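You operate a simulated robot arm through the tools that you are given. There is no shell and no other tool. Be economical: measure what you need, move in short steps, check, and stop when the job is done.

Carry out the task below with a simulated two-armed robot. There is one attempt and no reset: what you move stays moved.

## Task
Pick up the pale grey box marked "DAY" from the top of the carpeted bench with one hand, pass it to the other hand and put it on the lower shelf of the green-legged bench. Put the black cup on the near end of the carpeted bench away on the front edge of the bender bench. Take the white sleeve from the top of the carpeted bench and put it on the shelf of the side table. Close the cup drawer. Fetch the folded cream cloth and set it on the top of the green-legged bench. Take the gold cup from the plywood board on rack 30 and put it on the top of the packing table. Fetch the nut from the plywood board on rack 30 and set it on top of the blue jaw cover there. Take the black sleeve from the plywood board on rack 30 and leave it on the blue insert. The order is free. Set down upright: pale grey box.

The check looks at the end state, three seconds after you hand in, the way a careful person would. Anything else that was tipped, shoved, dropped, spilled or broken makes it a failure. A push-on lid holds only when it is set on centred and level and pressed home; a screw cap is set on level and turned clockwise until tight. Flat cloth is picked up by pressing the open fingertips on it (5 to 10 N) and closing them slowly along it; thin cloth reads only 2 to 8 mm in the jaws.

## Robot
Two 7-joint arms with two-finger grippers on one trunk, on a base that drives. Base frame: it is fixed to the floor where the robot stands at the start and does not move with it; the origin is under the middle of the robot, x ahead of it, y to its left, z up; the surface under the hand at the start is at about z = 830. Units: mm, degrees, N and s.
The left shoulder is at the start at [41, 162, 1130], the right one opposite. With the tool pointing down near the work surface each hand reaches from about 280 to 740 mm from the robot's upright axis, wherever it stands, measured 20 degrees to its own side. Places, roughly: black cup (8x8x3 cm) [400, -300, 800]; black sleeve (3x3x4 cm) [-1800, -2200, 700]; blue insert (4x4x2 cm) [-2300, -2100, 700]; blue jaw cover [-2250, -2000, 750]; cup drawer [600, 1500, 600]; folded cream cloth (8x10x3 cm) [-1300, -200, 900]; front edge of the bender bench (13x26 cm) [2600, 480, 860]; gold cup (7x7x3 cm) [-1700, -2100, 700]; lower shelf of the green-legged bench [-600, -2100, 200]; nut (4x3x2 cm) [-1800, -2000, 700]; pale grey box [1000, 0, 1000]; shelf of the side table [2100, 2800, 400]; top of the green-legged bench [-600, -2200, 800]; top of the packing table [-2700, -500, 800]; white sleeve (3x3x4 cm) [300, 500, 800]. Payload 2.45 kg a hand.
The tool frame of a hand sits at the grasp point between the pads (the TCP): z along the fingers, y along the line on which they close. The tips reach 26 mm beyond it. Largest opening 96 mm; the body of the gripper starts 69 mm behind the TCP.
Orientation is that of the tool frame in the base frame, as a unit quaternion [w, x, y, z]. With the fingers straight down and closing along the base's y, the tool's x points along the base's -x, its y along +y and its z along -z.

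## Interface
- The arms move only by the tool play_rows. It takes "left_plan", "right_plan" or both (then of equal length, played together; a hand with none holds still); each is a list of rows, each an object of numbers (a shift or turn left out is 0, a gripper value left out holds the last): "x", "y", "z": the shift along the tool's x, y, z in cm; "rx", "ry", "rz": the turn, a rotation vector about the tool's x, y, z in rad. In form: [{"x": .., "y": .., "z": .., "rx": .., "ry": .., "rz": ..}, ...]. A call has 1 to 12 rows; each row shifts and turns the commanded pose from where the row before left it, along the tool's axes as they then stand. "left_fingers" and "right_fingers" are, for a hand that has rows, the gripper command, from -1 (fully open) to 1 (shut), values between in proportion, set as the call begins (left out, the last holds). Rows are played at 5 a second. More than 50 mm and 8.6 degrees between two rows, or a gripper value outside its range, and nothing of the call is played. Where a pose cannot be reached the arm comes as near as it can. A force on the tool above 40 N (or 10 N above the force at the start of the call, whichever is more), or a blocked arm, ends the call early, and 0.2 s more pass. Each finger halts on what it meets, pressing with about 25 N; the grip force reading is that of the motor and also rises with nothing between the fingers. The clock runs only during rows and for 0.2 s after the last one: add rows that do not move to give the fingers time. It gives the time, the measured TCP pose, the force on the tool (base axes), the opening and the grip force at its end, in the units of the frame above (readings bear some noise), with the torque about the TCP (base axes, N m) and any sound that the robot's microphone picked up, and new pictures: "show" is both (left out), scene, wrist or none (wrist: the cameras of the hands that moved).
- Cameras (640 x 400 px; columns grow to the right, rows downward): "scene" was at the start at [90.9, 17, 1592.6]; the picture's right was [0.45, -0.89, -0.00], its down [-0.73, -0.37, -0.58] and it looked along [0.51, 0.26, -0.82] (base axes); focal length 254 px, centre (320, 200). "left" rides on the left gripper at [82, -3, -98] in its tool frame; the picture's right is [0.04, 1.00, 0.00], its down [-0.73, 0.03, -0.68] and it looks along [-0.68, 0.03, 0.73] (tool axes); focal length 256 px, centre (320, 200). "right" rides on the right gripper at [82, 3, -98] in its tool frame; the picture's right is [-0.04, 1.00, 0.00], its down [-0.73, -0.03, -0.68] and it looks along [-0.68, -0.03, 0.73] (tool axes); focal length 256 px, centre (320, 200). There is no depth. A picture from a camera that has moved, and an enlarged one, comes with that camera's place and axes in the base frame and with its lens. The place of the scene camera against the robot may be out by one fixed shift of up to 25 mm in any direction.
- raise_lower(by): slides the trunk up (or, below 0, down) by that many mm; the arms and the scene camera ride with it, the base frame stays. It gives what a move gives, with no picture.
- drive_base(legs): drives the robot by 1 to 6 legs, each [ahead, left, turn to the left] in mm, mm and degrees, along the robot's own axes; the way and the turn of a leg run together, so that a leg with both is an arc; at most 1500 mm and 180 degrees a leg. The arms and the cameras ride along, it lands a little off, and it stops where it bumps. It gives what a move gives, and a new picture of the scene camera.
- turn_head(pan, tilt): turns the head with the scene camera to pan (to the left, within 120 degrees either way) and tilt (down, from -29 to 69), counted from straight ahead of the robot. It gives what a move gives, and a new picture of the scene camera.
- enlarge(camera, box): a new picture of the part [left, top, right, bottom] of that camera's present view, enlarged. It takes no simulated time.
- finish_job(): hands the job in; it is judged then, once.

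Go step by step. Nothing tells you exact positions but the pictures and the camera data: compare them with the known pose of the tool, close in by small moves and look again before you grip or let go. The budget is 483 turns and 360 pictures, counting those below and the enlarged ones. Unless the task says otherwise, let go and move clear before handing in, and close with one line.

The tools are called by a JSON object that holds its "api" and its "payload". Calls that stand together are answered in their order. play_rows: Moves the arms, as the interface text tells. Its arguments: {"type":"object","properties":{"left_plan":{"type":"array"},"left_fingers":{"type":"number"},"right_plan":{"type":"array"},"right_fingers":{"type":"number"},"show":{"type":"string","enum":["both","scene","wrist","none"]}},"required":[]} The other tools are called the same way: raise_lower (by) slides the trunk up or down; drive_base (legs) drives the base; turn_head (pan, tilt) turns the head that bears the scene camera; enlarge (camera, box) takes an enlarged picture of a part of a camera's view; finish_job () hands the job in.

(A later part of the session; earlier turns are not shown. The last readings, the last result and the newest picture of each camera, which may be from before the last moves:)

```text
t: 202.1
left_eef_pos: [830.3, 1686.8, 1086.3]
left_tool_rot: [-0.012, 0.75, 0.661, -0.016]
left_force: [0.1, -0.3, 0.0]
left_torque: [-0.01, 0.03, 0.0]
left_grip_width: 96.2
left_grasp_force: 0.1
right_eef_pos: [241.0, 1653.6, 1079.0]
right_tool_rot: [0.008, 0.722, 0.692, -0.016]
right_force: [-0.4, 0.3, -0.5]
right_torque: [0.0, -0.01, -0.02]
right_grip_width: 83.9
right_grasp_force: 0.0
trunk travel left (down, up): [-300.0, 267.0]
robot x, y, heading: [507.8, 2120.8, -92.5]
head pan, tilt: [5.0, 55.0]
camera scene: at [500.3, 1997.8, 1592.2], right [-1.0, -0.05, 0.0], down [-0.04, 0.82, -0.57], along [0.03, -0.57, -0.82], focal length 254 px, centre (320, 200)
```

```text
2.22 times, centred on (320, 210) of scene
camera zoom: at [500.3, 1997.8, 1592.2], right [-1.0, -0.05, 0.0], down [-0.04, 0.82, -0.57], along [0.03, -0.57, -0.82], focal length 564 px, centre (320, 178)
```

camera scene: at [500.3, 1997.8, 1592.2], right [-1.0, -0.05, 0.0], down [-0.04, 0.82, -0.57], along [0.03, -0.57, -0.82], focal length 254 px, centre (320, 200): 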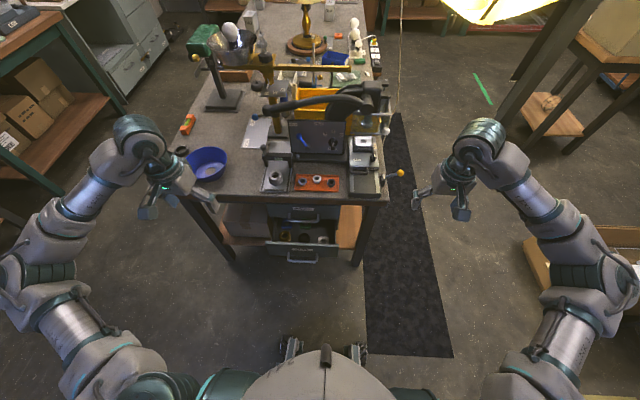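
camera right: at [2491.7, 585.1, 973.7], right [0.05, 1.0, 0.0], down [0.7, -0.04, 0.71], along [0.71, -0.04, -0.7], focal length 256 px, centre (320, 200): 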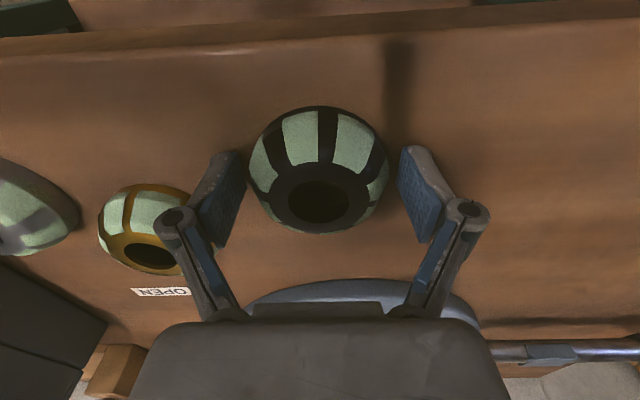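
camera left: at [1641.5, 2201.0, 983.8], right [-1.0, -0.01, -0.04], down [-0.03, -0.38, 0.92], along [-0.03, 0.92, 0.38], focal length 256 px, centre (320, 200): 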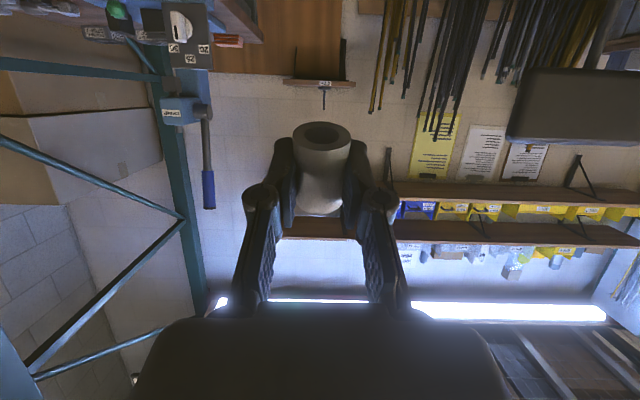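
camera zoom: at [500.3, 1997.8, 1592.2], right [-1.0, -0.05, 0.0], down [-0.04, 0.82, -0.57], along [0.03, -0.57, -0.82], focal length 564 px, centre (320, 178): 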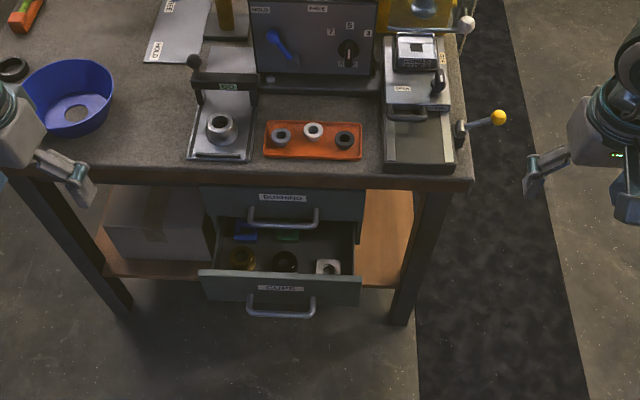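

The lower drawer, labelled CUPS, is open by about 100 mm with its front at roughly [616, 1543]. I'll push it with the left fist angled forward: close the fingers, position, pitch and go down in front of it.

{"api": "play_rows", "payload": {"left_plan": [{"x": -1.4, "y": -4.1}, {"x": -1.4, "y": -4.1}, {"x": -1.4, "y": -4.1}, {"x": -1.4, "y": -4.1}, {"x": -1.4, "y": -4.1, "rz": -0.125}, {"ry": -0.14}, {"ry": -0.14}, {"ry": -0.14}, {"ry": -0.14}, {"ry": -0.14}, {"ry": -0.1}, {}], "left_fingers": 1, "show": "none"}}

{"api": "play_rows", "payload": {"left_plan": [{"x": 3, "z": 3}, {"x": 3, "z": 3}, {"x": 3, "z": 3}, {"x": 3, "z": 3}, {"x": 3, "z": 3}, {"x": 3, "z": 3}, {"x": 3, "z": 3}, {"x": 3, "z": 3}, {}], "show": "both"}}

```text
t: 204.7
left_eef_pos: [617.4, 1644.1, 1094.3]
left_tool_rot: [0.263, 0.646, 0.655, -0.291]
left_force: [1.2, 0.4, -1.0]
left_torque: [-0.01, 0.02, -0.01]
left_grip_width: 0.1
left_grasp_force: 24.7
right_eef_pos: [240.2, 1652.7, 1077.3]
right_tool_rot: [0.009, 0.723, 0.691, -0.017]
right_force: [0.0, -0.2, 0.1]
right_torque: [-0.03, -0.07, 0.0]
right_grip_width: 84.0
right_grasp_force: 0.0
trunk travel left (down, up): [-300.0, 267.0]
robot x, y, heading: [506.3, 2122.6, -92.6]
head pan, tilt: [5.0, 55.0]
```

```text
t: 206.7
left_eef_pos: [602.5, 1639.9, 757.4]
left_tool_rot: [0.264, 0.645, 0.656, -0.29]
left_force: [-0.3, 0.4, 0.8]
left_torque: [-0.01, 0.0, -0.02]
left_grip_width: 0.1
left_grasp_force: 24.7
right_eef_pos: [238.8, 1653.6, 1077.6]
right_tool_rot: [0.01, 0.722, 0.691, -0.016]
right_force: [0.8, -0.3, 0.1]
right_torque: [0.0, 0.04, 0.02]
right_grip_width: 84.1
right_grasp_force: 0.0
trunk travel left (down, up): [-300.0, 267.0]
robot x, y, heading: [507.7, 2121.5, -92.3]
head pan, tilt: [5.0, 55.0]
camera scene: at [494.5, 1998.1, 1592.2], right [-1.0, -0.05, 0.0], down [-0.04, 0.82, -0.57], along [0.03, -0.57, -0.82], focal length 254 px, centre (320, 200)
camera left: at [599.8, 1767.0, 765.6], right [1.0, 0.03, -0.07], down [0.07, -0.02, 1.0], along [0.02, -1.0, -0.02], focal length 256 px, centre (320, 200)
```

scene: 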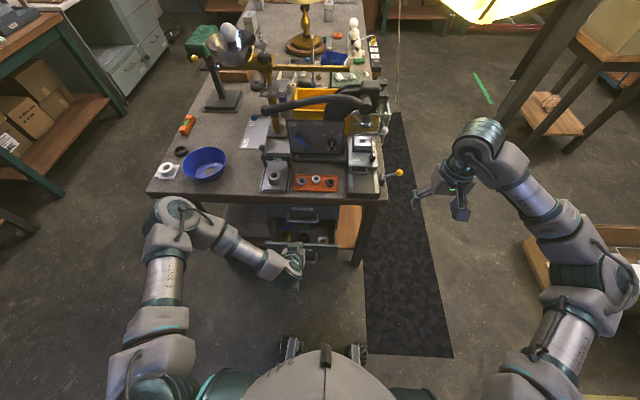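
left: 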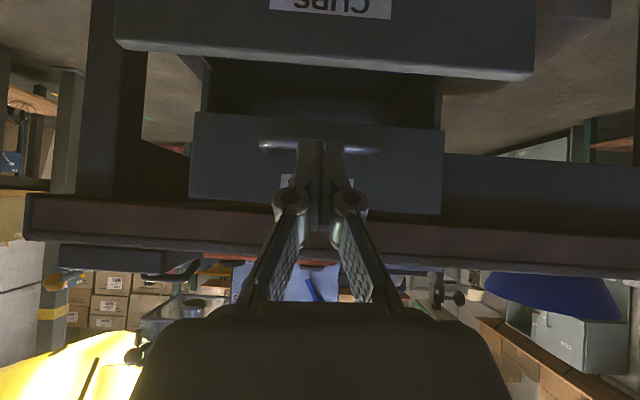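

The camera shows the CUPS drawer front centred ahead, roughly z 545–640. I'll go down to its middle and push forward slowly.

{"api": "play_rows", "payload": {"left_plan": [{"x": 2.9, "z": 2.9}, {"x": 2.9, "z": 2.9}, {"x": 2.7, "z": 2.7}, {}], "show": "none"}}

{"api": "play_rows", "payload": {"left_plan": [{"x": -1.4, "z": 1.4}, {"x": -1.4, "z": 1.4}, {"x": -1.4, "z": 1.4}, {"x": -1.4, "z": 1.4}, {"x": -1.4, "z": 1.4}, {"x": -1, "z": 1}, {}], "show": "both"}}

```text
t: 207.7
left_eef_pos: [571.6, 1627.2, 650.6]
left_tool_rot: [0.263, 0.645, 0.657, -0.286]
left_force: [-0.5, 0.7, -0.2]
left_torque: [-0.03, 0.0, 0.01]
left_grip_width: 0.0
left_grasp_force: 25.4
left hand out of reach, approached as far as the arm can: row 2, 3
right_eef_pos: [242.1, 1653.1, 1077.6]
right_tool_rot: [0.008, 0.722, 0.692, -0.017]
right_force: [-0.5, -0.1, -0.1]
right_torque: [-0.03, 0.0, -0.01]
right_grip_width: 84.0
right_grasp_force: 0.1
trunk travel left (down, up): [-300.0, 267.0]
robot x, y, heading: [507.2, 2123.0, -92.4]
head pan, tilt: [5.0, 55.0]
```

```text
t: 209.3
left_eef_pos: [573.3, 1513.0, 652.2]
left_tool_rot: [0.263, 0.646, 0.655, -0.29]
left_force: [0.4, -0.5, 0.5]
left_torque: [-0.01, 0.0, 0.0]
left_grip_width: 0.0
left_grasp_force: 28.6
right_eef_pos: [240.0, 1652.6, 1077.8]
right_tool_rot: [0.009, 0.722, 0.692, -0.017]
right_force: [0.8, 0.1, 0.3]
right_torque: [-0.01, 0.03, -0.02]
right_grip_width: 83.9
right_grasp_force: 0.1
trunk travel left (down, up): [-300.0, 267.0]
robot x, y, heading: [506.1, 2120.1, -92.2]
head pan, tilt: [5.0, 55.0]
camera scene: at [497.2, 1996.9, 1592.1], right [-1.0, -0.05, 0.0], down [-0.04, 0.82, -0.57], along [0.03, -0.57, -0.82], focal length 254 px, centre (320, 200)
camera left: at [570.8, 1641.5, 661.1], right [1.0, 0.02, -0.07], down [0.07, -0.02, 1.0], along [0.02, -1.0, -0.02], focal length 256 px, centre (320, 200)
```

scene: 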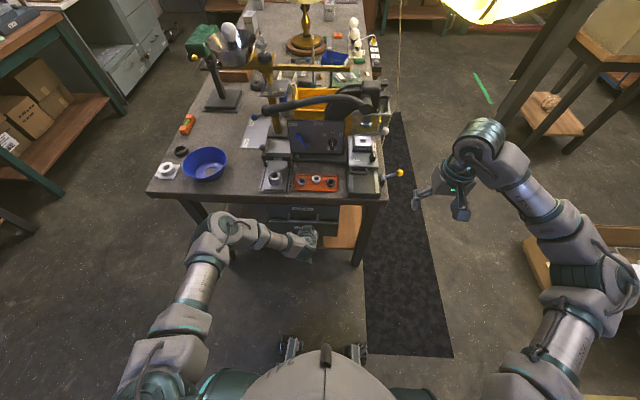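
left: 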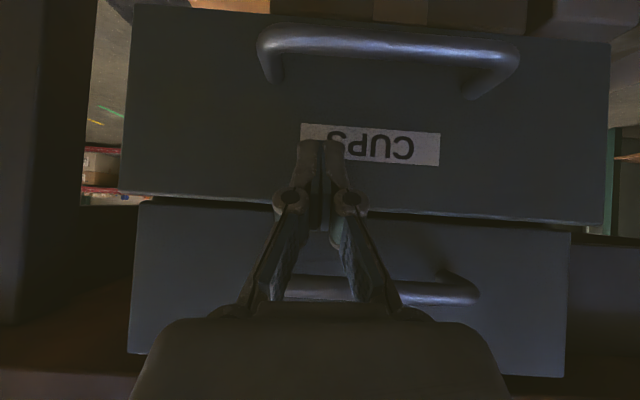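

The drawer is moving in and has about 20 mm left. I'll keep pushing.

{"api": "play_rows", "payload": {"left_plan": [{"x": -0.7, "z": 0.7}, {"x": -0.7, "z": 0.7}, {"x": -0.7, "z": 0.7}, {"x": -0.5, "z": 0.5}, {"x": -0.5, "z": 0.5}, {}], "show": "wrist"}}

```text
t: 210.2
left_eef_pos: [571.2, 1494.0, 647.8]
left_tool_rot: [0.256, 0.649, 0.657, -0.287]
left_force: [5.0, 24.6, 13.9]
left_torque: [-0.13, -0.01, 0.12]
left_grip_width: 6.0
left_grasp_force: 28.5
right_eef_pos: [240.0, 1656.4, 1078.9]
right_tool_rot: [0.01, 0.722, 0.691, -0.017]
right_force: [-0.2, -0.9, -0.6]
right_torque: [0.06, -0.04, 0.0]
right_grip_width: 83.8
right_grasp_force: 0.0
trunk travel left (down, up): [-300.0, 267.0]
robot x, y, heading: [506.3, 2121.2, -92.1]
head pan, tilt: [5.0, 55.0]
stopped in row 4 (left hand): the force on the tool passed its limit at 49 N (the readings are from after the stop); the commanded pose is now the measured one
camera left: at [569.3, 1621.5, 659.2], right [1.0, 0.02, -0.07], down [0.07, -0.04, 1.0], along [0.02, -1.0, -0.04], focal length 256 px, centre (320, 200)
```

left: 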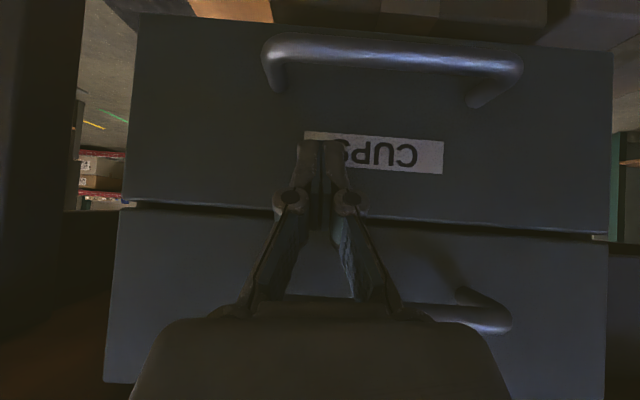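

The drawer is flush with the upper one and it's against its stop. Backing the hand off and up.

{"api": "play_rows", "payload": {"left_plan": [{"x": 1.4, "z": -1.4}, {"x": 2.1, "z": -2.1}, {"x": 2.8, "z": -2.8}, {"x": 2.8, "z": -2.8}, {"x": -2.8, "z": -2.8}, {"x": -2.8, "z": -2.8}, {"x": -2.8, "z": -2.8}, {"x": -2.8, "z": -2.8}, {"x": -2.8, "z": -2.8}, {"x": -2.8, "z": -2.8}, {"x": -2.8, "z": -2.8}, {}], "show": "scene"}}

{"api": "enlarge", "payload": {"camera": "scene", "box": [200, 120, 440, 300]}}

```text
t: 212.8
left_eef_pos: [584.5, 1620.4, 927.1]
left_tool_rot: [0.258, 0.648, 0.656, -0.288]
left_force: [0.2, -0.1, -0.7]
left_torque: [0.03, -0.01, 0.0]
left_grip_width: 0.1
left_grasp_force: 28.0
right_eef_pos: [241.0, 1655.3, 1078.5]
right_tool_rot: [0.01, 0.722, 0.691, -0.018]
right_force: [-0.5, 1.0, -0.1]
right_torque: [0.01, -0.01, 0.01]
right_grip_width: 84.0
right_grasp_force: 0.2
trunk travel left (down, up): [-300.0, 267.0]
robot x, y, heading: [507.3, 2119.9, -92.4]
head pan, tilt: [5.0, 55.0]
camera scene: at [498.2, 1997.1, 1592.1], right [-1.0, -0.05, 0.0], down [-0.04, 0.82, -0.57], along [0.03, -0.57, -0.82], focal length 254 px, centre (320, 200)
```

scene: 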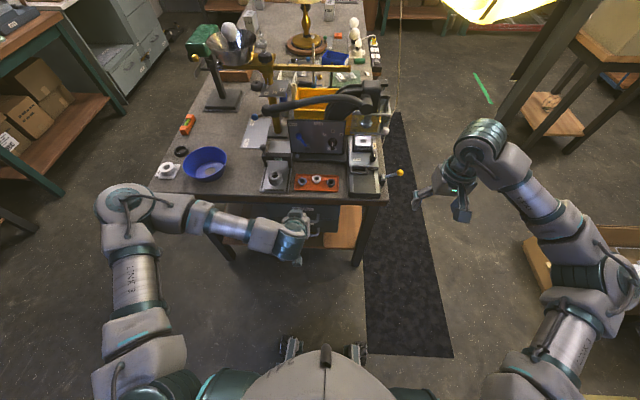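

```text
2.22 times, centred on (320, 210) of scene
camera zoom: at [498.2, 1997.1, 1592.1], right [-1.0, -0.05, 0.0], down [-0.04, 0.82, -0.57], along [0.03, -0.57, -0.82], focal length 564 px, centre (320, 178)
```

zoom: 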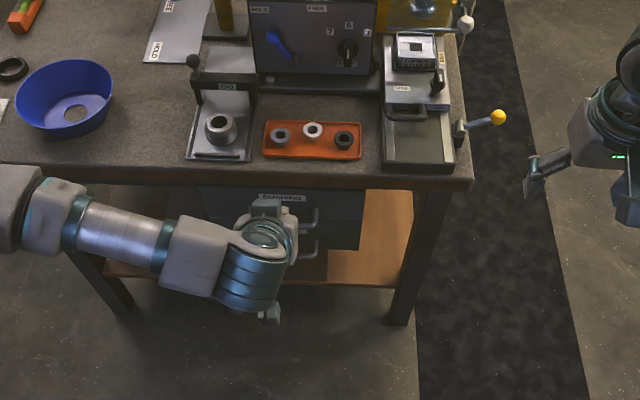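

The CUPS drawer is closed. Now I'll restore the left hand's posture and drive round to the far side of the bench for the DAY box.

{"api": "play_rows", "payload": {"left_plan": [{"ry": 0.14}, {"ry": 0.14}, {"ry": 0.14}, {"ry": 0.14}, {"ry": 0.14}, {"ry": 0.06}, {"z": -4, "y": 2}, {"z": -4, "y": 2}, {"z": -4, "y": 2}, {"z": -3, "y": 2}, {"x": 3, "y": 3}, {"x": 3, "y": 3}], "left_fingers": -1, "show": "none"}}

{"api": "drive_base", "payload": {"legs": [[0, 0, 92], [0, -220, 0], [1170, 0, 0], [0, 0, -90], [1450, 0, 0], [350, 0, 0]]}}

```text
t: 215.4
left_eef_pos: [734.5, 1688.7, 1065.6]
left_tool_rot: [-0.003, 0.71, 0.704, -0.028]
left_force: [0.4, 0.2, 1.7]
left_torque: [-0.01, 0.04, -0.02]
left_grip_width: 96.0
left_grasp_force: 0.1
right_eef_pos: [243.5, 1656.4, 1080.5]
right_tool_rot: [0.01, 0.722, 0.691, -0.019]
right_force: [0.6, 0.8, -1.0]
right_torque: [-0.01, 0.02, -0.01]
right_grip_width: 84.0
right_grasp_force: 0.0
trunk travel left (down, up): [-300.0, 267.0]
robot x, y, heading: [509.2, 2122.9, -92.4]
head pan, tilt: [5.0, 55.0]
```

```text
t: 239.0
left_eef_pos: [1912.6, -298.3, 1067.0]
left_tool_rot: [-0.003, 0.697, 0.717, -0.027]
left_force: [0.4, 0.0, 0.1]
left_torque: [0.0, 0.02, 0.01]
left_grip_width: 96.1
left_grasp_force: 0.0
right_eef_pos: [1422.9, -346.0, 1080.3]
right_tool_rot: [0.011, 0.71, 0.704, -0.019]
right_force: [-0.9, 0.2, -1.0]
right_torque: [-0.01, 0.02, 0.03]
right_grip_width: 84.0
right_grasp_force: 0.1
trunk travel left (down, up): [-300.0, 267.0]
robot x, y, heading: [1670.9, 130.3, -90.5]
head pan, tilt: [5.0, 55.0]
camera scene: at [1668.3, 5.8, 1592.2], right [-1.0, -0.08, 0.0], down [-0.07, 0.82, -0.57], along [0.05, -0.57, -0.82], focal length 254 px, centre (320, 200)
```

scene: 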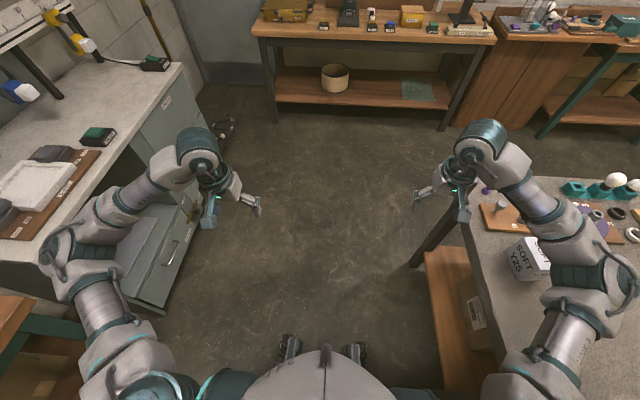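

{"api": "drive_base", "payload": {"legs": [[0, 0, -89.5]]}}

{"api": "turn_head", "payload": {"pan": 0, "tilt": 55}}

```text
t: 243.2
left_eef_pos: [1243.8, -103.4, 1068.2]
left_tool_rot: [-0.022, 1.0, 0.004, -0.018]
left_force: [0.2, -0.4, -0.4]
left_torque: [0.0, 0.02, 0.04]
left_grip_width: 96.1
left_grasp_force: 0.0
right_eef_pos: [1206.0, 386.3, 1081.8]
right_tool_rot: [-0.006, 1.0, -0.014, -0.022]
right_force: [0.0, -0.2, 0.8]
right_torque: [-0.01, -0.05, 0.02]
right_grip_width: 84.0
right_grasp_force: 0.0
trunk travel left (down, up): [-300.0, 267.0]
robot x, y, heading: [1670.7, 125.8, 178.6]
head pan, tilt: [5.0, 55.0]
camera scene: at [1555.9, 108.0, 1592.1], right [-0.06, 1.0, 0.0], down [0.82, 0.05, -0.57], along [-0.57, -0.04, -0.82], focal length 254 px, centre (320, 200)
```

scene: 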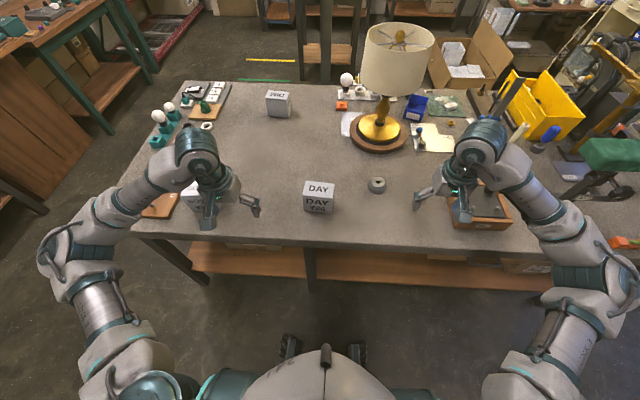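

```text
t: 243.9
left_eef_pos: [1247.1, -106.0, 1068.7]
left_tool_rot: [-0.022, 1.0, 0.005, -0.021]
left_force: [0.0, -0.6, -0.3]
left_torque: [0.0, 0.0, -0.01]
left_grip_width: 95.7
left_grasp_force: 0.0
right_eef_pos: [1208.8, 386.4, 1082.8]
right_tool_rot: [-0.005, 1.0, -0.014, -0.023]
right_force: [-0.6, 0.1, 0.0]
right_torque: [-0.01, 0.0, -0.01]
right_grip_width: 83.9
right_grasp_force: 0.1
trunk travel left (down, up): [-300.0, 267.0]
robot x, y, heading: [1671.4, 126.9, 178.6]
head pan, tilt: [0.0, 55.0]
camera scene: at [1555.8, 114.4, 1592.1], right [0.03, 1.0, 0.0], down [0.82, -0.02, -0.57], along [-0.57, 0.01, -0.82], focal length 254 px, centre (320, 200)
```

scene: 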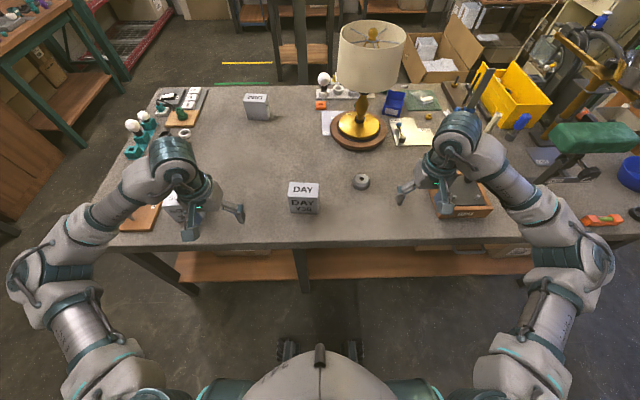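

{"api": "enlarge", "payload": {"camera": "scene", "box": [250, 150, 400, 250]}}

```text
4.00 times, centred on (325, 200) of scene
camera zoom: at [1555.8, 114.4, 1592.1], right [0.03, 1.0, 0.0], down [0.82, -0.02, -0.57], along [-0.57, 0.01, -0.82], focal length 1015 px, centre (300, 200)
```

zoom: 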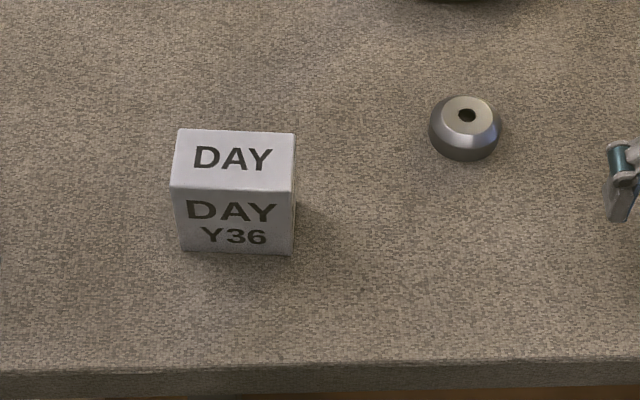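

The DAY box measures about 100 wide, 63 deep and 97 tall, so it must be gripped across its depth. I'll shift left, bring the right hand over it and yaw 90°.

{"api": "drive_base", "payload": {"legs": [[0, 150, 1.4]]}}

{"api": "play_rows", "payload": {"right_plan": [{"x": -2.2, "y": 3}, {"x": -2.2, "y": 3}, {"x": -2.2, "y": 3}, {"x": -2.2, "y": 3}, {"x": -2.2, "y": 3}, {"x": -2.2, "y": 3}, {"rz": -0.14}, {"rz": -0.14}, {"rz": -0.14}, {"rz": -0.14}, {"rz": -0.14}, {"rz": -0.14}], "right_fingers": -1, "show": "none"}}

{"api": "play_rows", "payload": {"right_plan": [{"rz": -0.14}, {"rz": -0.14}, {"rz": -0.14}, {"rz": -0.14}, {"rz": -0.14}, {"rz": -0.03}, {}, {}, {}, {}, {}], "show": "both"}}

```text
t: 245.3
left_eef_pos: [1250.0, -229.0, 1075.3]
left_tool_rot: [-0.008, 1.0, 0.015, -0.021]
left_force: [-0.3, 2.5, -0.3]
left_torque: [-0.15, -0.01, -0.04]
left_grip_width: 95.9
left_grasp_force: 0.1
right_eef_pos: [1201.6, 263.1, 1075.3]
right_tool_rot: [0.007, 1.0, -0.005, -0.022]
right_force: [0.1, 1.6, 0.0]
right_torque: [-0.15, 0.03, -0.02]
right_grip_width: 83.6
right_grasp_force: 0.0
trunk travel left (down, up): [-300.0, 267.0]
robot x, y, heading: [1668.9, -13.8, 179.8]
head pan, tilt: [0.0, 55.0]
camera scene: at [1553.1, 21.3, 1591.1], right [0.0, 1.0, -0.03], down [0.82, -0.02, -0.57], along [-0.57, -0.02, -0.82], focal length 254 px, centre (320, 200)
```

scene: 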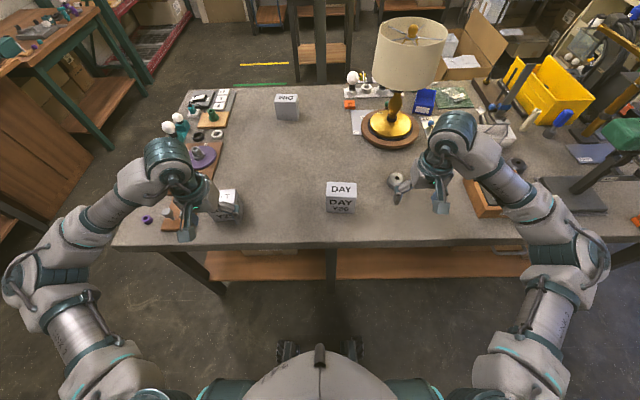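

```text
t: 248.1
left_eef_pos: [1259.1, -269.9, 1069.0]
left_tool_rot: [-0.03, 0.999, 0.014, -0.025]
left_force: [0.7, -0.2, -0.6]
left_torque: [0.11, 0.01, -0.03]
left_grip_width: 96.1
left_grasp_force: 0.1
right_eef_pos: [1084.9, 54.0, 1089.1]
right_tool_rot: [-0.024, 0.928, 0.371, -0.019]
right_force: [0.0, -0.9, 0.9]
right_torque: [0.13, 0.03, 0.02]
right_grip_width: 95.8
right_grasp_force: 0.0
right hand out of reach, approached as far as the arm can: row 12
trunk travel left (down, up): [-300.0, 267.0]
robot x, y, heading: [1668.1, -7.9, 179.8]
head pan, tilt: [0.0, 55.0]
stopped in row 12 (right hand): the arm was blocked; the commanded pose is now the measured one
```

```text
t: 250.7
left_eef_pos: [1262.4, -260.7, 1071.8]
left_tool_rot: [-0.03, 0.999, 0.013, -0.027]
left_force: [0.2, -0.9, -0.4]
left_torque: [0.05, 0.02, -0.02]
left_grip_width: 96.0
left_grasp_force: 0.0
right_eef_pos: [1086.6, 64.8, 1091.3]
right_tool_rot: [-0.023, 0.928, 0.37, -0.022]
right_force: [0.8, -1.4, 0.4]
right_torque: [0.06, 0.04, 0.0]
right_grip_width: 96.1
right_grasp_force: 0.1
right hand out of reach, approached as far as the arm can: row 1, 2, 3, 4, 5
trunk travel left (down, up): [-300.0, 267.0]
robot x, y, heading: [1672.0, -5.0, 179.9]
head pan, tilt: [0.0, 55.0]
stopped in row 11 (right hand): the arm was blocked; the commanded pose is now the measured one
camera scene: at [1553.9, -18.5, 1592.2], right [0.0, 1.0, 0.0], down [0.82, 0.0, -0.57], along [-0.57, 0.0, -0.82], focal length 254 px, centre (320, 200)
camera right: at [1154.4, 114.7, 1187.3], right [0.66, -0.75, -0.06], down [-0.51, -0.5, 0.7], along [-0.55, -0.43, -0.72], focal length 256 px, centre (320, 200)
```

scene: 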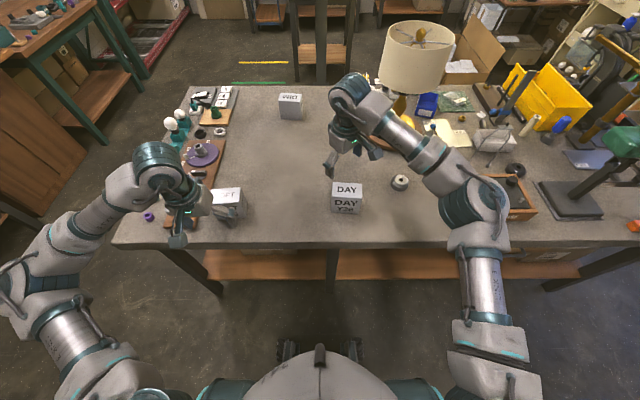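
right: 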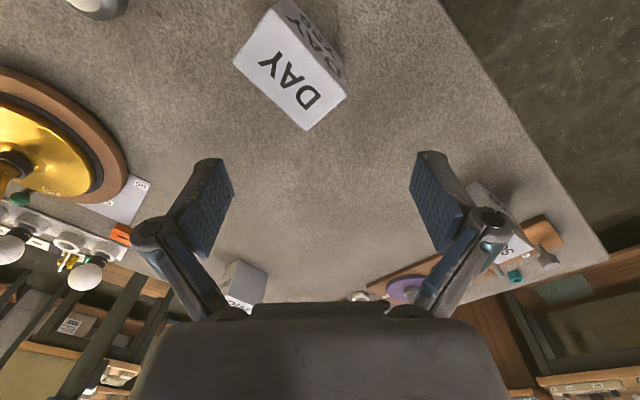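

Negative yaw hits a limit near 43°, so I'll turn the other way to +90°.

{"api": "play_rows", "payload": {"right_plan": [{"rz": 0.14}, {"rz": 0.14}, {"rz": 0.14}, {"rz": 0.14}, {"rz": 0.14}, {"rz": 0.14}, {"rz": 0.14}, {"rz": 0.14}, {"rz": 0.14}, {"rz": 0.14}, {"rz": 0.14}, {"rz": 0.14}], "show": "none"}}

{"api": "play_rows", "payload": {"right_plan": [{"rz": 0.14}, {"rz": 0.14}, {"rz": 0.14}, {"rz": 0.14}, {"rz": 0.1}, {}], "show": "both"}}

```text
t: 253.3
left_eef_pos: [1261.4, -254.7, 1073.7]
left_tool_rot: [-0.027, 0.999, 0.012, -0.027]
left_force: [-0.4, -0.3, -0.1]
left_torque: [0.03, 0.02, 0.02]
left_grip_width: 95.9
left_grasp_force: 0.0
right_eef_pos: [1088.0, 69.7, 1088.5]
right_tool_rot: [0.002, 0.895, -0.446, -0.029]
right_force: [-0.4, 0.5, 0.1]
right_torque: [0.03, 0.0, -0.01]
right_grip_width: 95.9
right_grasp_force: 0.1
trunk travel left (down, up): [-300.0, 267.0]
robot x, y, heading: [1669.3, -3.3, 179.7]
head pan, tilt: [0.0, 55.0]
```

```text
t: 254.7
left_eef_pos: [1261.6, -245.2, 1073.6]
left_tool_rot: [-0.023, 0.999, 0.011, -0.026]
left_force: [0.0, 0.2, -0.1]
left_torque: [-0.05, -0.02, 0.01]
left_grip_width: 96.3
left_grasp_force: 0.0
right_eef_pos: [1085.8, 80.2, 1089.2]
right_tool_rot: [-0.013, -0.701, 0.713, 0.024]
right_force: [-0.6, 0.5, 0.7]
right_torque: [-0.06, -0.01, -0.01]
right_grip_width: 96.2
right_grasp_force: 0.0
trunk travel left (down, up): [-300.0, 267.0]
robot x, y, heading: [1671.2, -4.8, 179.8]
head pan, tilt: [0.0, 55.0]
camera scene: at [1552.5, -17.6, 1592.1], right [0.0, 1.0, 0.0], down [0.82, 0.0, -0.57], along [-0.57, 0.0, -0.82], focal length 254 px, centre (320, 200)
camera right: at [1086.7, -3.5, 1186.4], right [-1.0, 0.05, 0.06], down [0.08, 0.72, 0.69], along [0.0, 0.69, -0.72], focal length 256 px, centre (320, 200)
```

scene: 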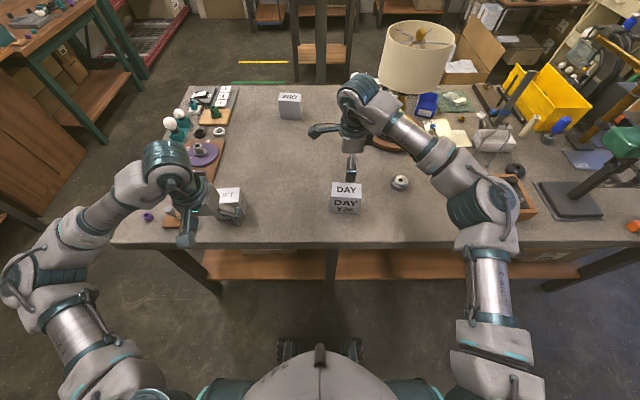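
right: 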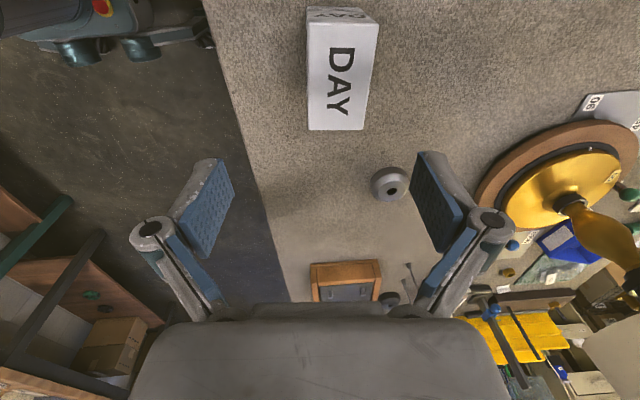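

The +90° yaw works. I'll let the sway settle and look again.

{"api": "play_rows", "payload": {"right_plan": [{}, {}, {}, {}, {}, {}, {}, {}, {}, {}, {}, {}], "show": "wrist"}}

```text
t: 257.3
left_eef_pos: [1259.8, -252.7, 1073.5]
left_tool_rot: [-0.027, 0.999, 0.012, -0.025]
left_force: [-0.6, -1.0, -0.6]
left_torque: [-0.03, 0.0, -0.01]
left_grip_width: 96.1
left_grasp_force: 0.1
right_eef_pos: [1086.2, 73.3, 1090.7]
right_tool_rot: [-0.012, -0.702, 0.711, 0.027]
right_force: [-0.1, 0.9, 0.7]
right_torque: [-0.04, 0.0, 0.01]
right_grip_width: 96.0
right_grasp_force: 0.1
trunk travel left (down, up): [-300.0, 267.0]
robot x, y, heading: [1670.4, -2.6, 179.7]
head pan, tilt: [0.0, 55.0]
camera right: at [1087.0, -11.1, 1186.4], right [-1.0, 0.05, 0.06], down [0.08, 0.72, 0.69], along [0.0, 0.69, -0.72], focal length 256 px, centre (320, 200)
```

right: 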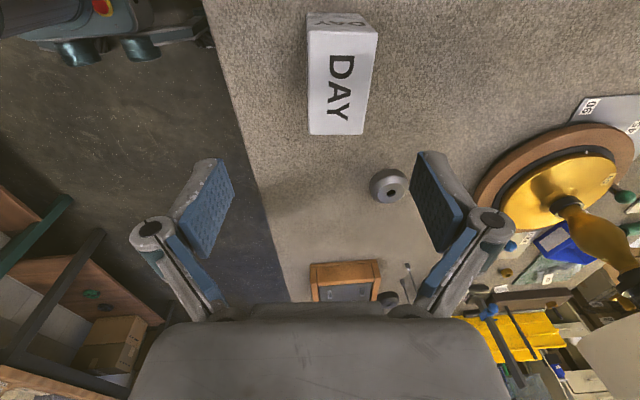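

The box is centred at about [1057, 91]. I'll aim for its +y end (which becomes the far end after yawing back), level the tool and descend above it.

{"api": "play_rows", "payload": {"right_plan": [{"x": -2.2, "y": 1.4, "rx": 0.03}, {"x": -2.1, "y": 1.5, "rx": 0.03}, {"z": 4}, {"z": 4}, {"z": 4}, {}, {}], "show": "wrist"}}

```text
t: 258.9
left_eef_pos: [1262.2, -259.2, 1071.9]
left_tool_rot: [-0.029, 0.999, 0.012, -0.026]
left_force: [0.2, -0.4, 0.8]
left_torque: [0.02, -0.01, 0.02]
left_grip_width: 95.8
left_grasp_force: 0.1
right_eef_pos: [1058.3, 109.6, 974.9]
right_tool_rot: [0.011, -0.703, 0.711, 0.006]
right_force: [-0.1, -0.5, 0.0]
right_torque: [0.01, -0.01, 0.0]
right_grip_width: 96.2
right_grasp_force: 0.1
trunk travel left (down, up): [-300.0, 267.0]
robot x, y, heading: [1669.1, -4.4, 179.7]
head pan, tilt: [0.0, 55.0]
camera right: at [1054.3, 25.0, 1071.1], right [-1.0, 0.05, 0.0], down [0.03, 0.72, 0.7], along [0.04, 0.7, -0.72], focal length 256 px, centre (320, 200)
```

right: 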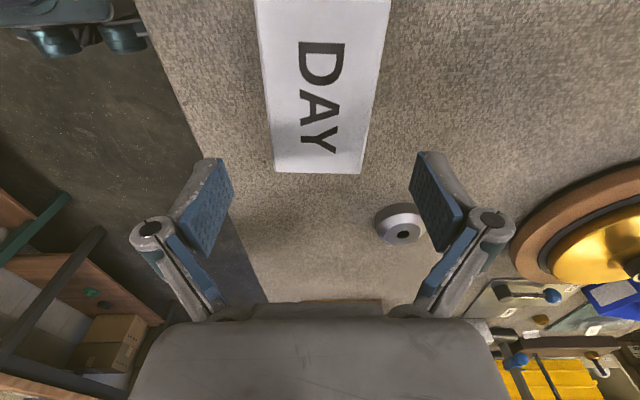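

Centred on the box near its +y end. Descending and closing.

{"api": "play_rows", "payload": {"right_plan": [{"z": 2.5}, {"z": 2.5}, {"z": 1.8}, {}], "show": "wrist"}}

```text
t: 259.9
left_eef_pos: [1261.7, -255.8, 1072.1]
left_tool_rot: [-0.028, 0.999, 0.012, -0.027]
left_force: [-0.4, 0.4, -0.5]
left_torque: [0.03, 0.01, -0.01]
left_grip_width: 96.0
left_grasp_force: 0.0
right_eef_pos: [1059.9, 117.1, 905.6]
right_tool_rot: [0.009, -0.703, 0.711, 0.007]
right_force: [0.0, -0.1, 0.4]
right_torque: [0.01, 0.02, -0.01]
right_grip_width: 96.2
right_grasp_force: 0.0
trunk travel left (down, up): [-300.0, 267.0]
robot x, y, heading: [1670.8, -4.0, 179.8]
head pan, tilt: [0.0, 55.0]
camera right: at [1054.2, 32.5, 1001.2], right [-1.0, 0.05, 0.0], down [0.04, 0.72, 0.7], along [0.04, 0.69, -0.72], focal length 256 px, centre (320, 200)
```

right: 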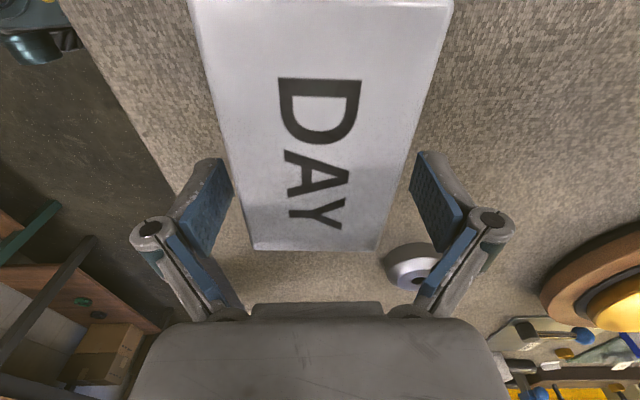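

{"api": "play_rows", "payload": {"right_plan": [{}, {}, {}, {}], "right_fingers": 1, "show": "none"}}

{"api": "play_rows", "payload": {"right_plan": [{"z": -2}, {"z": -4}, {"z": -4}, {"z": -4}, {}], "show": "wrist"}}

```text
t: 260.9
left_eef_pos: [1261.6, -254.3, 1073.0]
left_tool_rot: [-0.027, 0.999, 0.011, -0.026]
left_force: [-0.9, 0.6, 0.5]
left_torque: [-0.04, -0.02, -0.02]
left_grip_width: 96.0
left_grasp_force: 0.1
right_eef_pos: [1058.8, 118.8, 905.2]
right_tool_rot: [0.009, -0.702, 0.712, 0.007]
right_force: [-0.5, 2.7, 7.0]
right_torque: [-0.09, 0.15, -0.25]
right_grip_width: 62.5
right_grasp_force: 25.2
trunk travel left (down, up): [-300.0, 267.0]
robot x, y, heading: [1667.7, -4.0, 179.5]
head pan, tilt: [0.0, 55.0]
```

```text
t: 262.1
left_eef_pos: [1259.7, -253.7, 1071.2]
left_tool_rot: [-0.028, 0.999, 0.012, -0.025]
left_force: [0.0, 0.4, 0.3]
left_torque: [0.0, -0.02, -0.02]
left_grip_width: 95.7
left_grasp_force: 0.0
right_eef_pos: [1059.5, 113.6, 1045.4]
right_tool_rot: [0.01, -0.703, 0.711, 0.006]
right_force: [0.7, 0.0, -1.6]
right_torque: [0.03, 0.01, 0.0]
right_grip_width: 62.1
right_grasp_force: 25.2
trunk travel left (down, up): [-300.0, 267.0]
robot x, y, heading: [1670.8, -3.9, 179.9]
head pan, tilt: [0.0, 55.0]
camera right: at [1053.8, 29.2, 1141.9], right [-1.0, 0.05, -0.01], down [0.03, 0.72, 0.7], along [0.04, 0.69, -0.72], focal length 256 px, centre (320, 200)
```

right: 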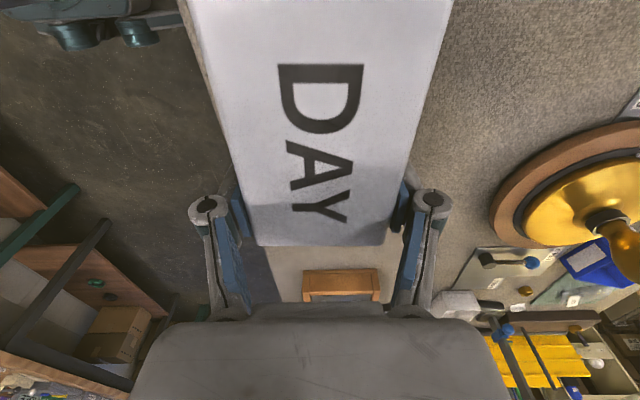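

The box is held securely. I'll back away from the bench, then yaw the box so its depth lies sideways, bring it to the centre, and pitch the left hand forward ready to receive.

{"api": "drive_base", "payload": {"legs": [[-280, 0, 0]]}}

{"api": "play_rows", "payload": {"right_plan": [{"rz": -0.14}, {"rz": -0.14}, {"rz": -0.14}, {"rz": -0.14}, {"rz": -0.14}, {"rz": -0.14}, {"rz": -0.14}, {"rz": -0.14}, {"rz": -0.14}, {"rz": -0.14}, {"rz": -0.14}, {"rz": -0.03}], "left_plan": [{"ry": -0.13}, {"ry": -0.13}, {"ry": -0.13}, {"ry": -0.13}, {"ry": -0.13}, {"ry": -0.13}, {"ry": -0.12}, {}, {}, {}, {}, {}], "show": "none"}}

{"api": "play_rows", "payload": {"right_plan": [{"y": 3}, {"y": 3}, {"y": 3}, {"y": 2.5}, {}, {}, {}], "show": "both"}}

```text
t: 264.0
left_eef_pos: [1539.3, -255.7, 1071.7]
left_tool_rot: [-0.028, 0.999, 0.013, -0.025]
left_force: [0.5, 0.2, -0.4]
left_torque: [0.0, 0.03, 0.0]
left_grip_width: 96.0
left_grasp_force: 0.0
right_eef_pos: [1335.2, 109.5, 1044.8]
right_tool_rot: [0.01, -0.704, 0.71, 0.006]
right_force: [0.2, 0.0, -2.4]
right_torque: [0.05, 0.01, 0.01]
right_grip_width: 62.5
right_grasp_force: 24.6
trunk travel left (down, up): [-300.0, 267.0]
robot x, y, heading: [1949.4, -3.3, -180.2]
head pan, tilt: [0.0, 55.0]
camera scene: at [1828.4, -21.9, 1591.9], right [0.0, 1.0, 0.0], down [0.82, 0.0, -0.57], along [-0.57, 0.0, -0.82], focal length 254 px, centre (320, 200)
```

scene: 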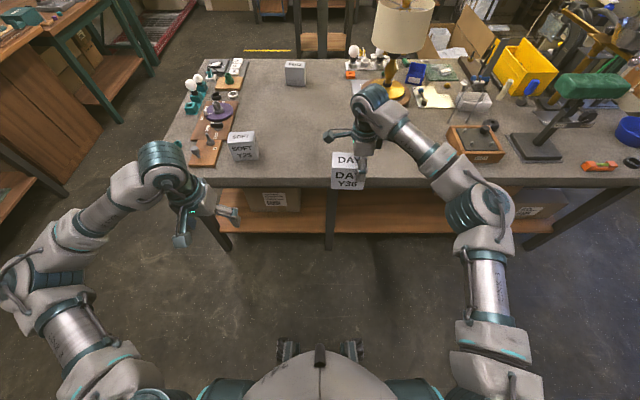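

```text
t: 266.6
left_eef_pos: [1491.3, -260.5, 1094.7]
left_tool_rot: [-0.018, 0.888, 0.024, -0.459]
left_force: [0.3, -1.0, 0.5]
left_torque: [0.02, 0.0, 0.01]
left_grip_width: 96.1
left_grasp_force: 0.0
left hand out of reach, approached as far as the arm can: row 5, 6, 7
right_eef_pos: [1339.4, 110.7, 1049.5]
right_tool_rot: [-0.012, 1.0, -0.004, 0.001]
right_force: [-0.3, 0.3, -1.9]
right_torque: [0.0, 0.05, 0.0]
right_grip_width: 61.7
right_grasp_force: 25.3
trunk travel left (down, up): [-300.0, 267.0]
robot x, y, heading: [1943.2, -2.0, -179.9]
head pan, tilt: [0.0, 55.0]
```

```text
t: 268.2
left_eef_pos: [1493.5, -262.5, 1094.7]
left_tool_rot: [-0.018, 0.888, 0.024, -0.459]
left_force: [-0.3, 0.0, 0.2]
left_torque: [-0.02, 0.04, 0.0]
left_grip_width: 95.7
left_grasp_force: 0.1
right_eef_pos: [1339.2, -3.8, 1046.5]
right_tool_rot: [-0.011, 1.0, -0.004, 0.001]
right_force: [0.6, -0.1, -2.4]
right_torque: [-0.04, 0.05, -0.02]
right_grip_width: 61.8
right_grasp_force: 24.4
trunk travel left (down, up): [-300.0, 267.0]
robot x, y, heading: [1946.3, -3.0, -180.1]
head pan, tilt: [0.0, 55.0]
camera scene: at [1830.2, -23.1, 1592.1], right [0.0, 1.0, 0.0], down [0.82, 0.0, -0.57], along [-0.57, 0.0, -0.82], focal length 254 px, centre (320, 200)
camera right: at [1419.6, -11.2, 1143.7], right [-0.05, -1.0, -0.02], down [-0.73, 0.02, 0.68], along [-0.68, 0.05, -0.73], focal length 256 px, centre (320, 200)
```

scene: 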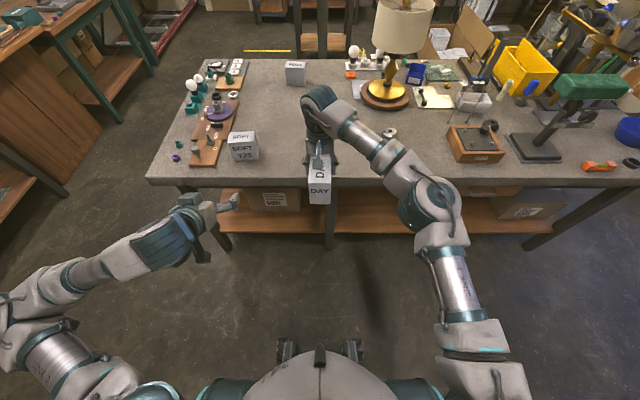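
right: 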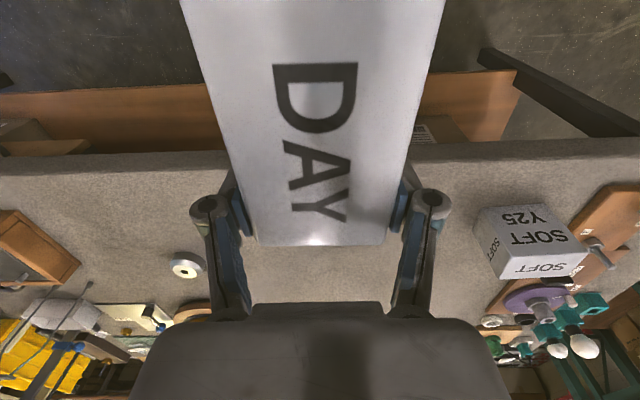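

The box now hangs from the right hand with its depth sideways. I'll bring the left hand behind it in line, still clear by about 40 mm.

{"api": "play_rows", "payload": {"left_plan": [{"y": -4.3, "x": 0.2, "z": 0.3}, {"y": -4.3, "x": 0.2, "z": 0.3}, {"y": -4.3, "x": 0.2, "z": 0.3}, {"y": -4.3, "x": 0.1, "z": 0.3}, {"y": -4.3, "z": 0.2}, {"y": -4.3, "z": 0.2}, {}, {}], "show": "both"}}

```text
t: 270.0
left_eef_pos: [1475.5, -4.5, 1093.6]
left_tool_rot: [-0.018, 0.887, 0.024, -0.46]
left_force: [-0.3, -0.3, 0.1]
left_torque: [0.01, 0.02, 0.0]
left_grip_width: 96.0
left_grasp_force: 0.0
right_eef_pos: [1338.8, -5.0, 1046.1]
right_tool_rot: [-0.012, 1.0, -0.004, 0.001]
right_force: [-0.1, 1.0, -1.6]
right_torque: [-0.01, 0.03, 0.0]
right_grip_width: 61.4
right_grasp_force: 24.9
trunk travel left (down, up): [-300.0, 267.0]
robot x, y, heading: [1946.7, -7.1, -180.1]
head pan, tilt: [0.0, 55.0]
camera scene: at [1829.2, -21.7, 1592.0], right [0.0, 1.0, 0.0], down [0.82, 0.0, -0.57], along [-0.57, 0.0, -0.82], focal length 254 px, centre (320, 200)
camera left: at [1603.2, 3.0, 1083.9], right [0.05, -0.99, -0.09], down [0.13, -0.08, 0.99], along [-0.99, -0.06, 0.13], focal length 256 px, centre (320, 200)
```

scene: 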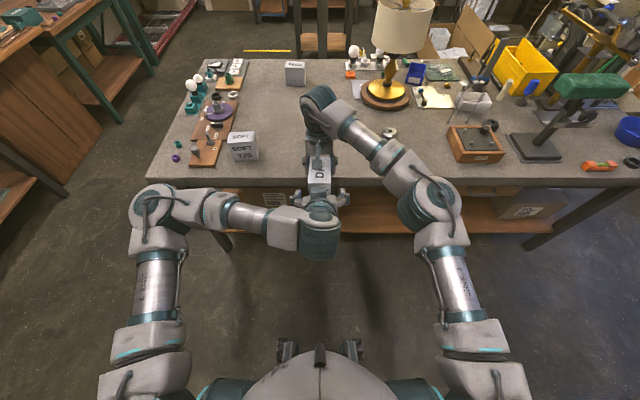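
left: 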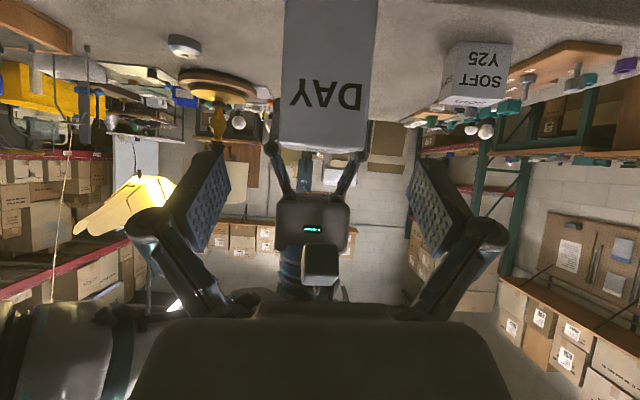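

The box is well centred between the left fingers. I'll correct the small roll and slide in along the sides.

{"api": "play_rows", "payload": {"left_plan": [{"x": 2.0, "y": 0.4, "rz": 0.11}, {"z": 2.6}, {"z": 2.6}, {}], "show": "wrist"}}

```text
t: 271.0
left_eef_pos: [1445.8, -6.2, 1047.0]
left_tool_rot: [0.008, 0.887, -0.025, -0.461]
left_force: [0.9, 0.4, -0.8]
left_torque: [0.02, -0.01, -0.02]
left_grip_width: 95.8
left_grasp_force: 0.0
right_eef_pos: [1338.1, -3.5, 1045.4]
right_tool_rot: [-0.011, 1.0, -0.004, 0.0]
right_force: [0.5, -0.4, -0.9]
right_torque: [0.02, 0.07, -0.01]
right_grip_width: 61.6
right_grasp_force: 25.0
trunk travel left (down, up): [-300.0, 267.0]
robot x, y, heading: [1946.9, -3.6, -180.4]
head pan, tilt: [0.0, 55.0]
camera left: at [1573.1, -8.8, 1036.5], right [-0.01, -1.0, 0.0], down [0.13, 0.0, 0.99], along [-0.99, 0.01, 0.13], focal length 256 px, centre (320, 200)
```

left: 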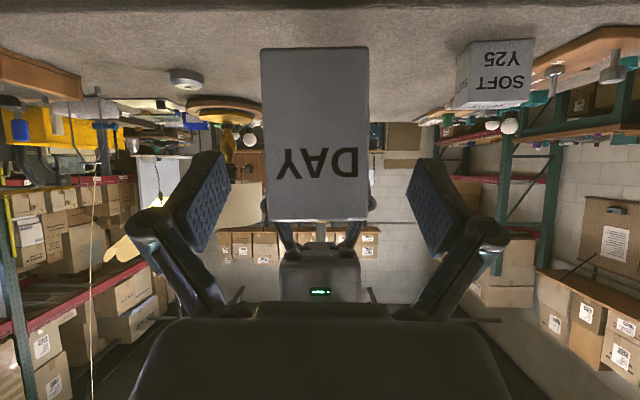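

{"api": "play_rows", "payload": {"left_plan": [{"z": 2.5}, {"z": 2.5}, {"z": 0.5}, {}], "show": "wrist"}}

```text
t: 272.0
left_eef_pos: [1399.7, -7.3, 1014.6]
left_tool_rot: [0.007, 0.887, -0.026, -0.461]
left_force: [0.0, -0.8, 0.2]
left_torque: [-0.02, -0.03, -0.04]
left_grip_width: 96.1
left_grasp_force: 0.1
right_eef_pos: [1338.7, -4.1, 1045.3]
right_tool_rot: [-0.012, 1.0, -0.004, 0.001]
right_force: [-0.4, 0.3, -1.6]
right_torque: [0.02, 0.05, 0.01]
right_grip_width: 61.6
right_grasp_force: 25.1
trunk travel left (down, up): [-300.0, 267.0]
robot x, y, heading: [1947.1, -1.8, -179.8]
head pan, tilt: [0.0, 55.0]
camera left: at [1527.2, -8.1, 1004.3], right [-0.01, -1.0, 0.0], down [0.13, 0.0, 0.99], along [-0.99, 0.02, 0.13], focal length 256 px, centre (320, 200)
```

left: 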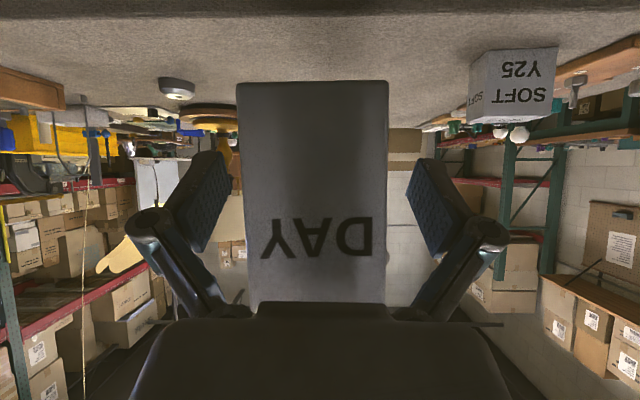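

{"api": "play_rows", "payload": {"left_plan": [{}, {}, {}, {}], "left_fingers": 1, "show": "none"}}

```text
t: 273.0
left_eef_pos: [1399.5, -5.9, 1015.3]
left_tool_rot: [0.005, 0.887, -0.027, -0.461]
left_force: [11.3, 13.9, 5.0]
left_torque: [0.33, 0.23, -0.06]
left_grip_width: 62.8
left_grasp_force: 24.9
right_eef_pos: [1338.8, -4.6, 1045.7]
right_tool_rot: [-0.01, 1.0, -0.005, 0.0]
right_force: [-11.4, -14.0, -5.4]
right_torque: [-0.77, 0.45, -0.81]
right_grip_width: 61.4
right_grasp_force: 24.9
trunk travel left (down, up): [-300.0, 267.0]
robot x, y, heading: [1947.6, -4.2, -180.0]
head pan, tilt: [0.0, 55.0]
```

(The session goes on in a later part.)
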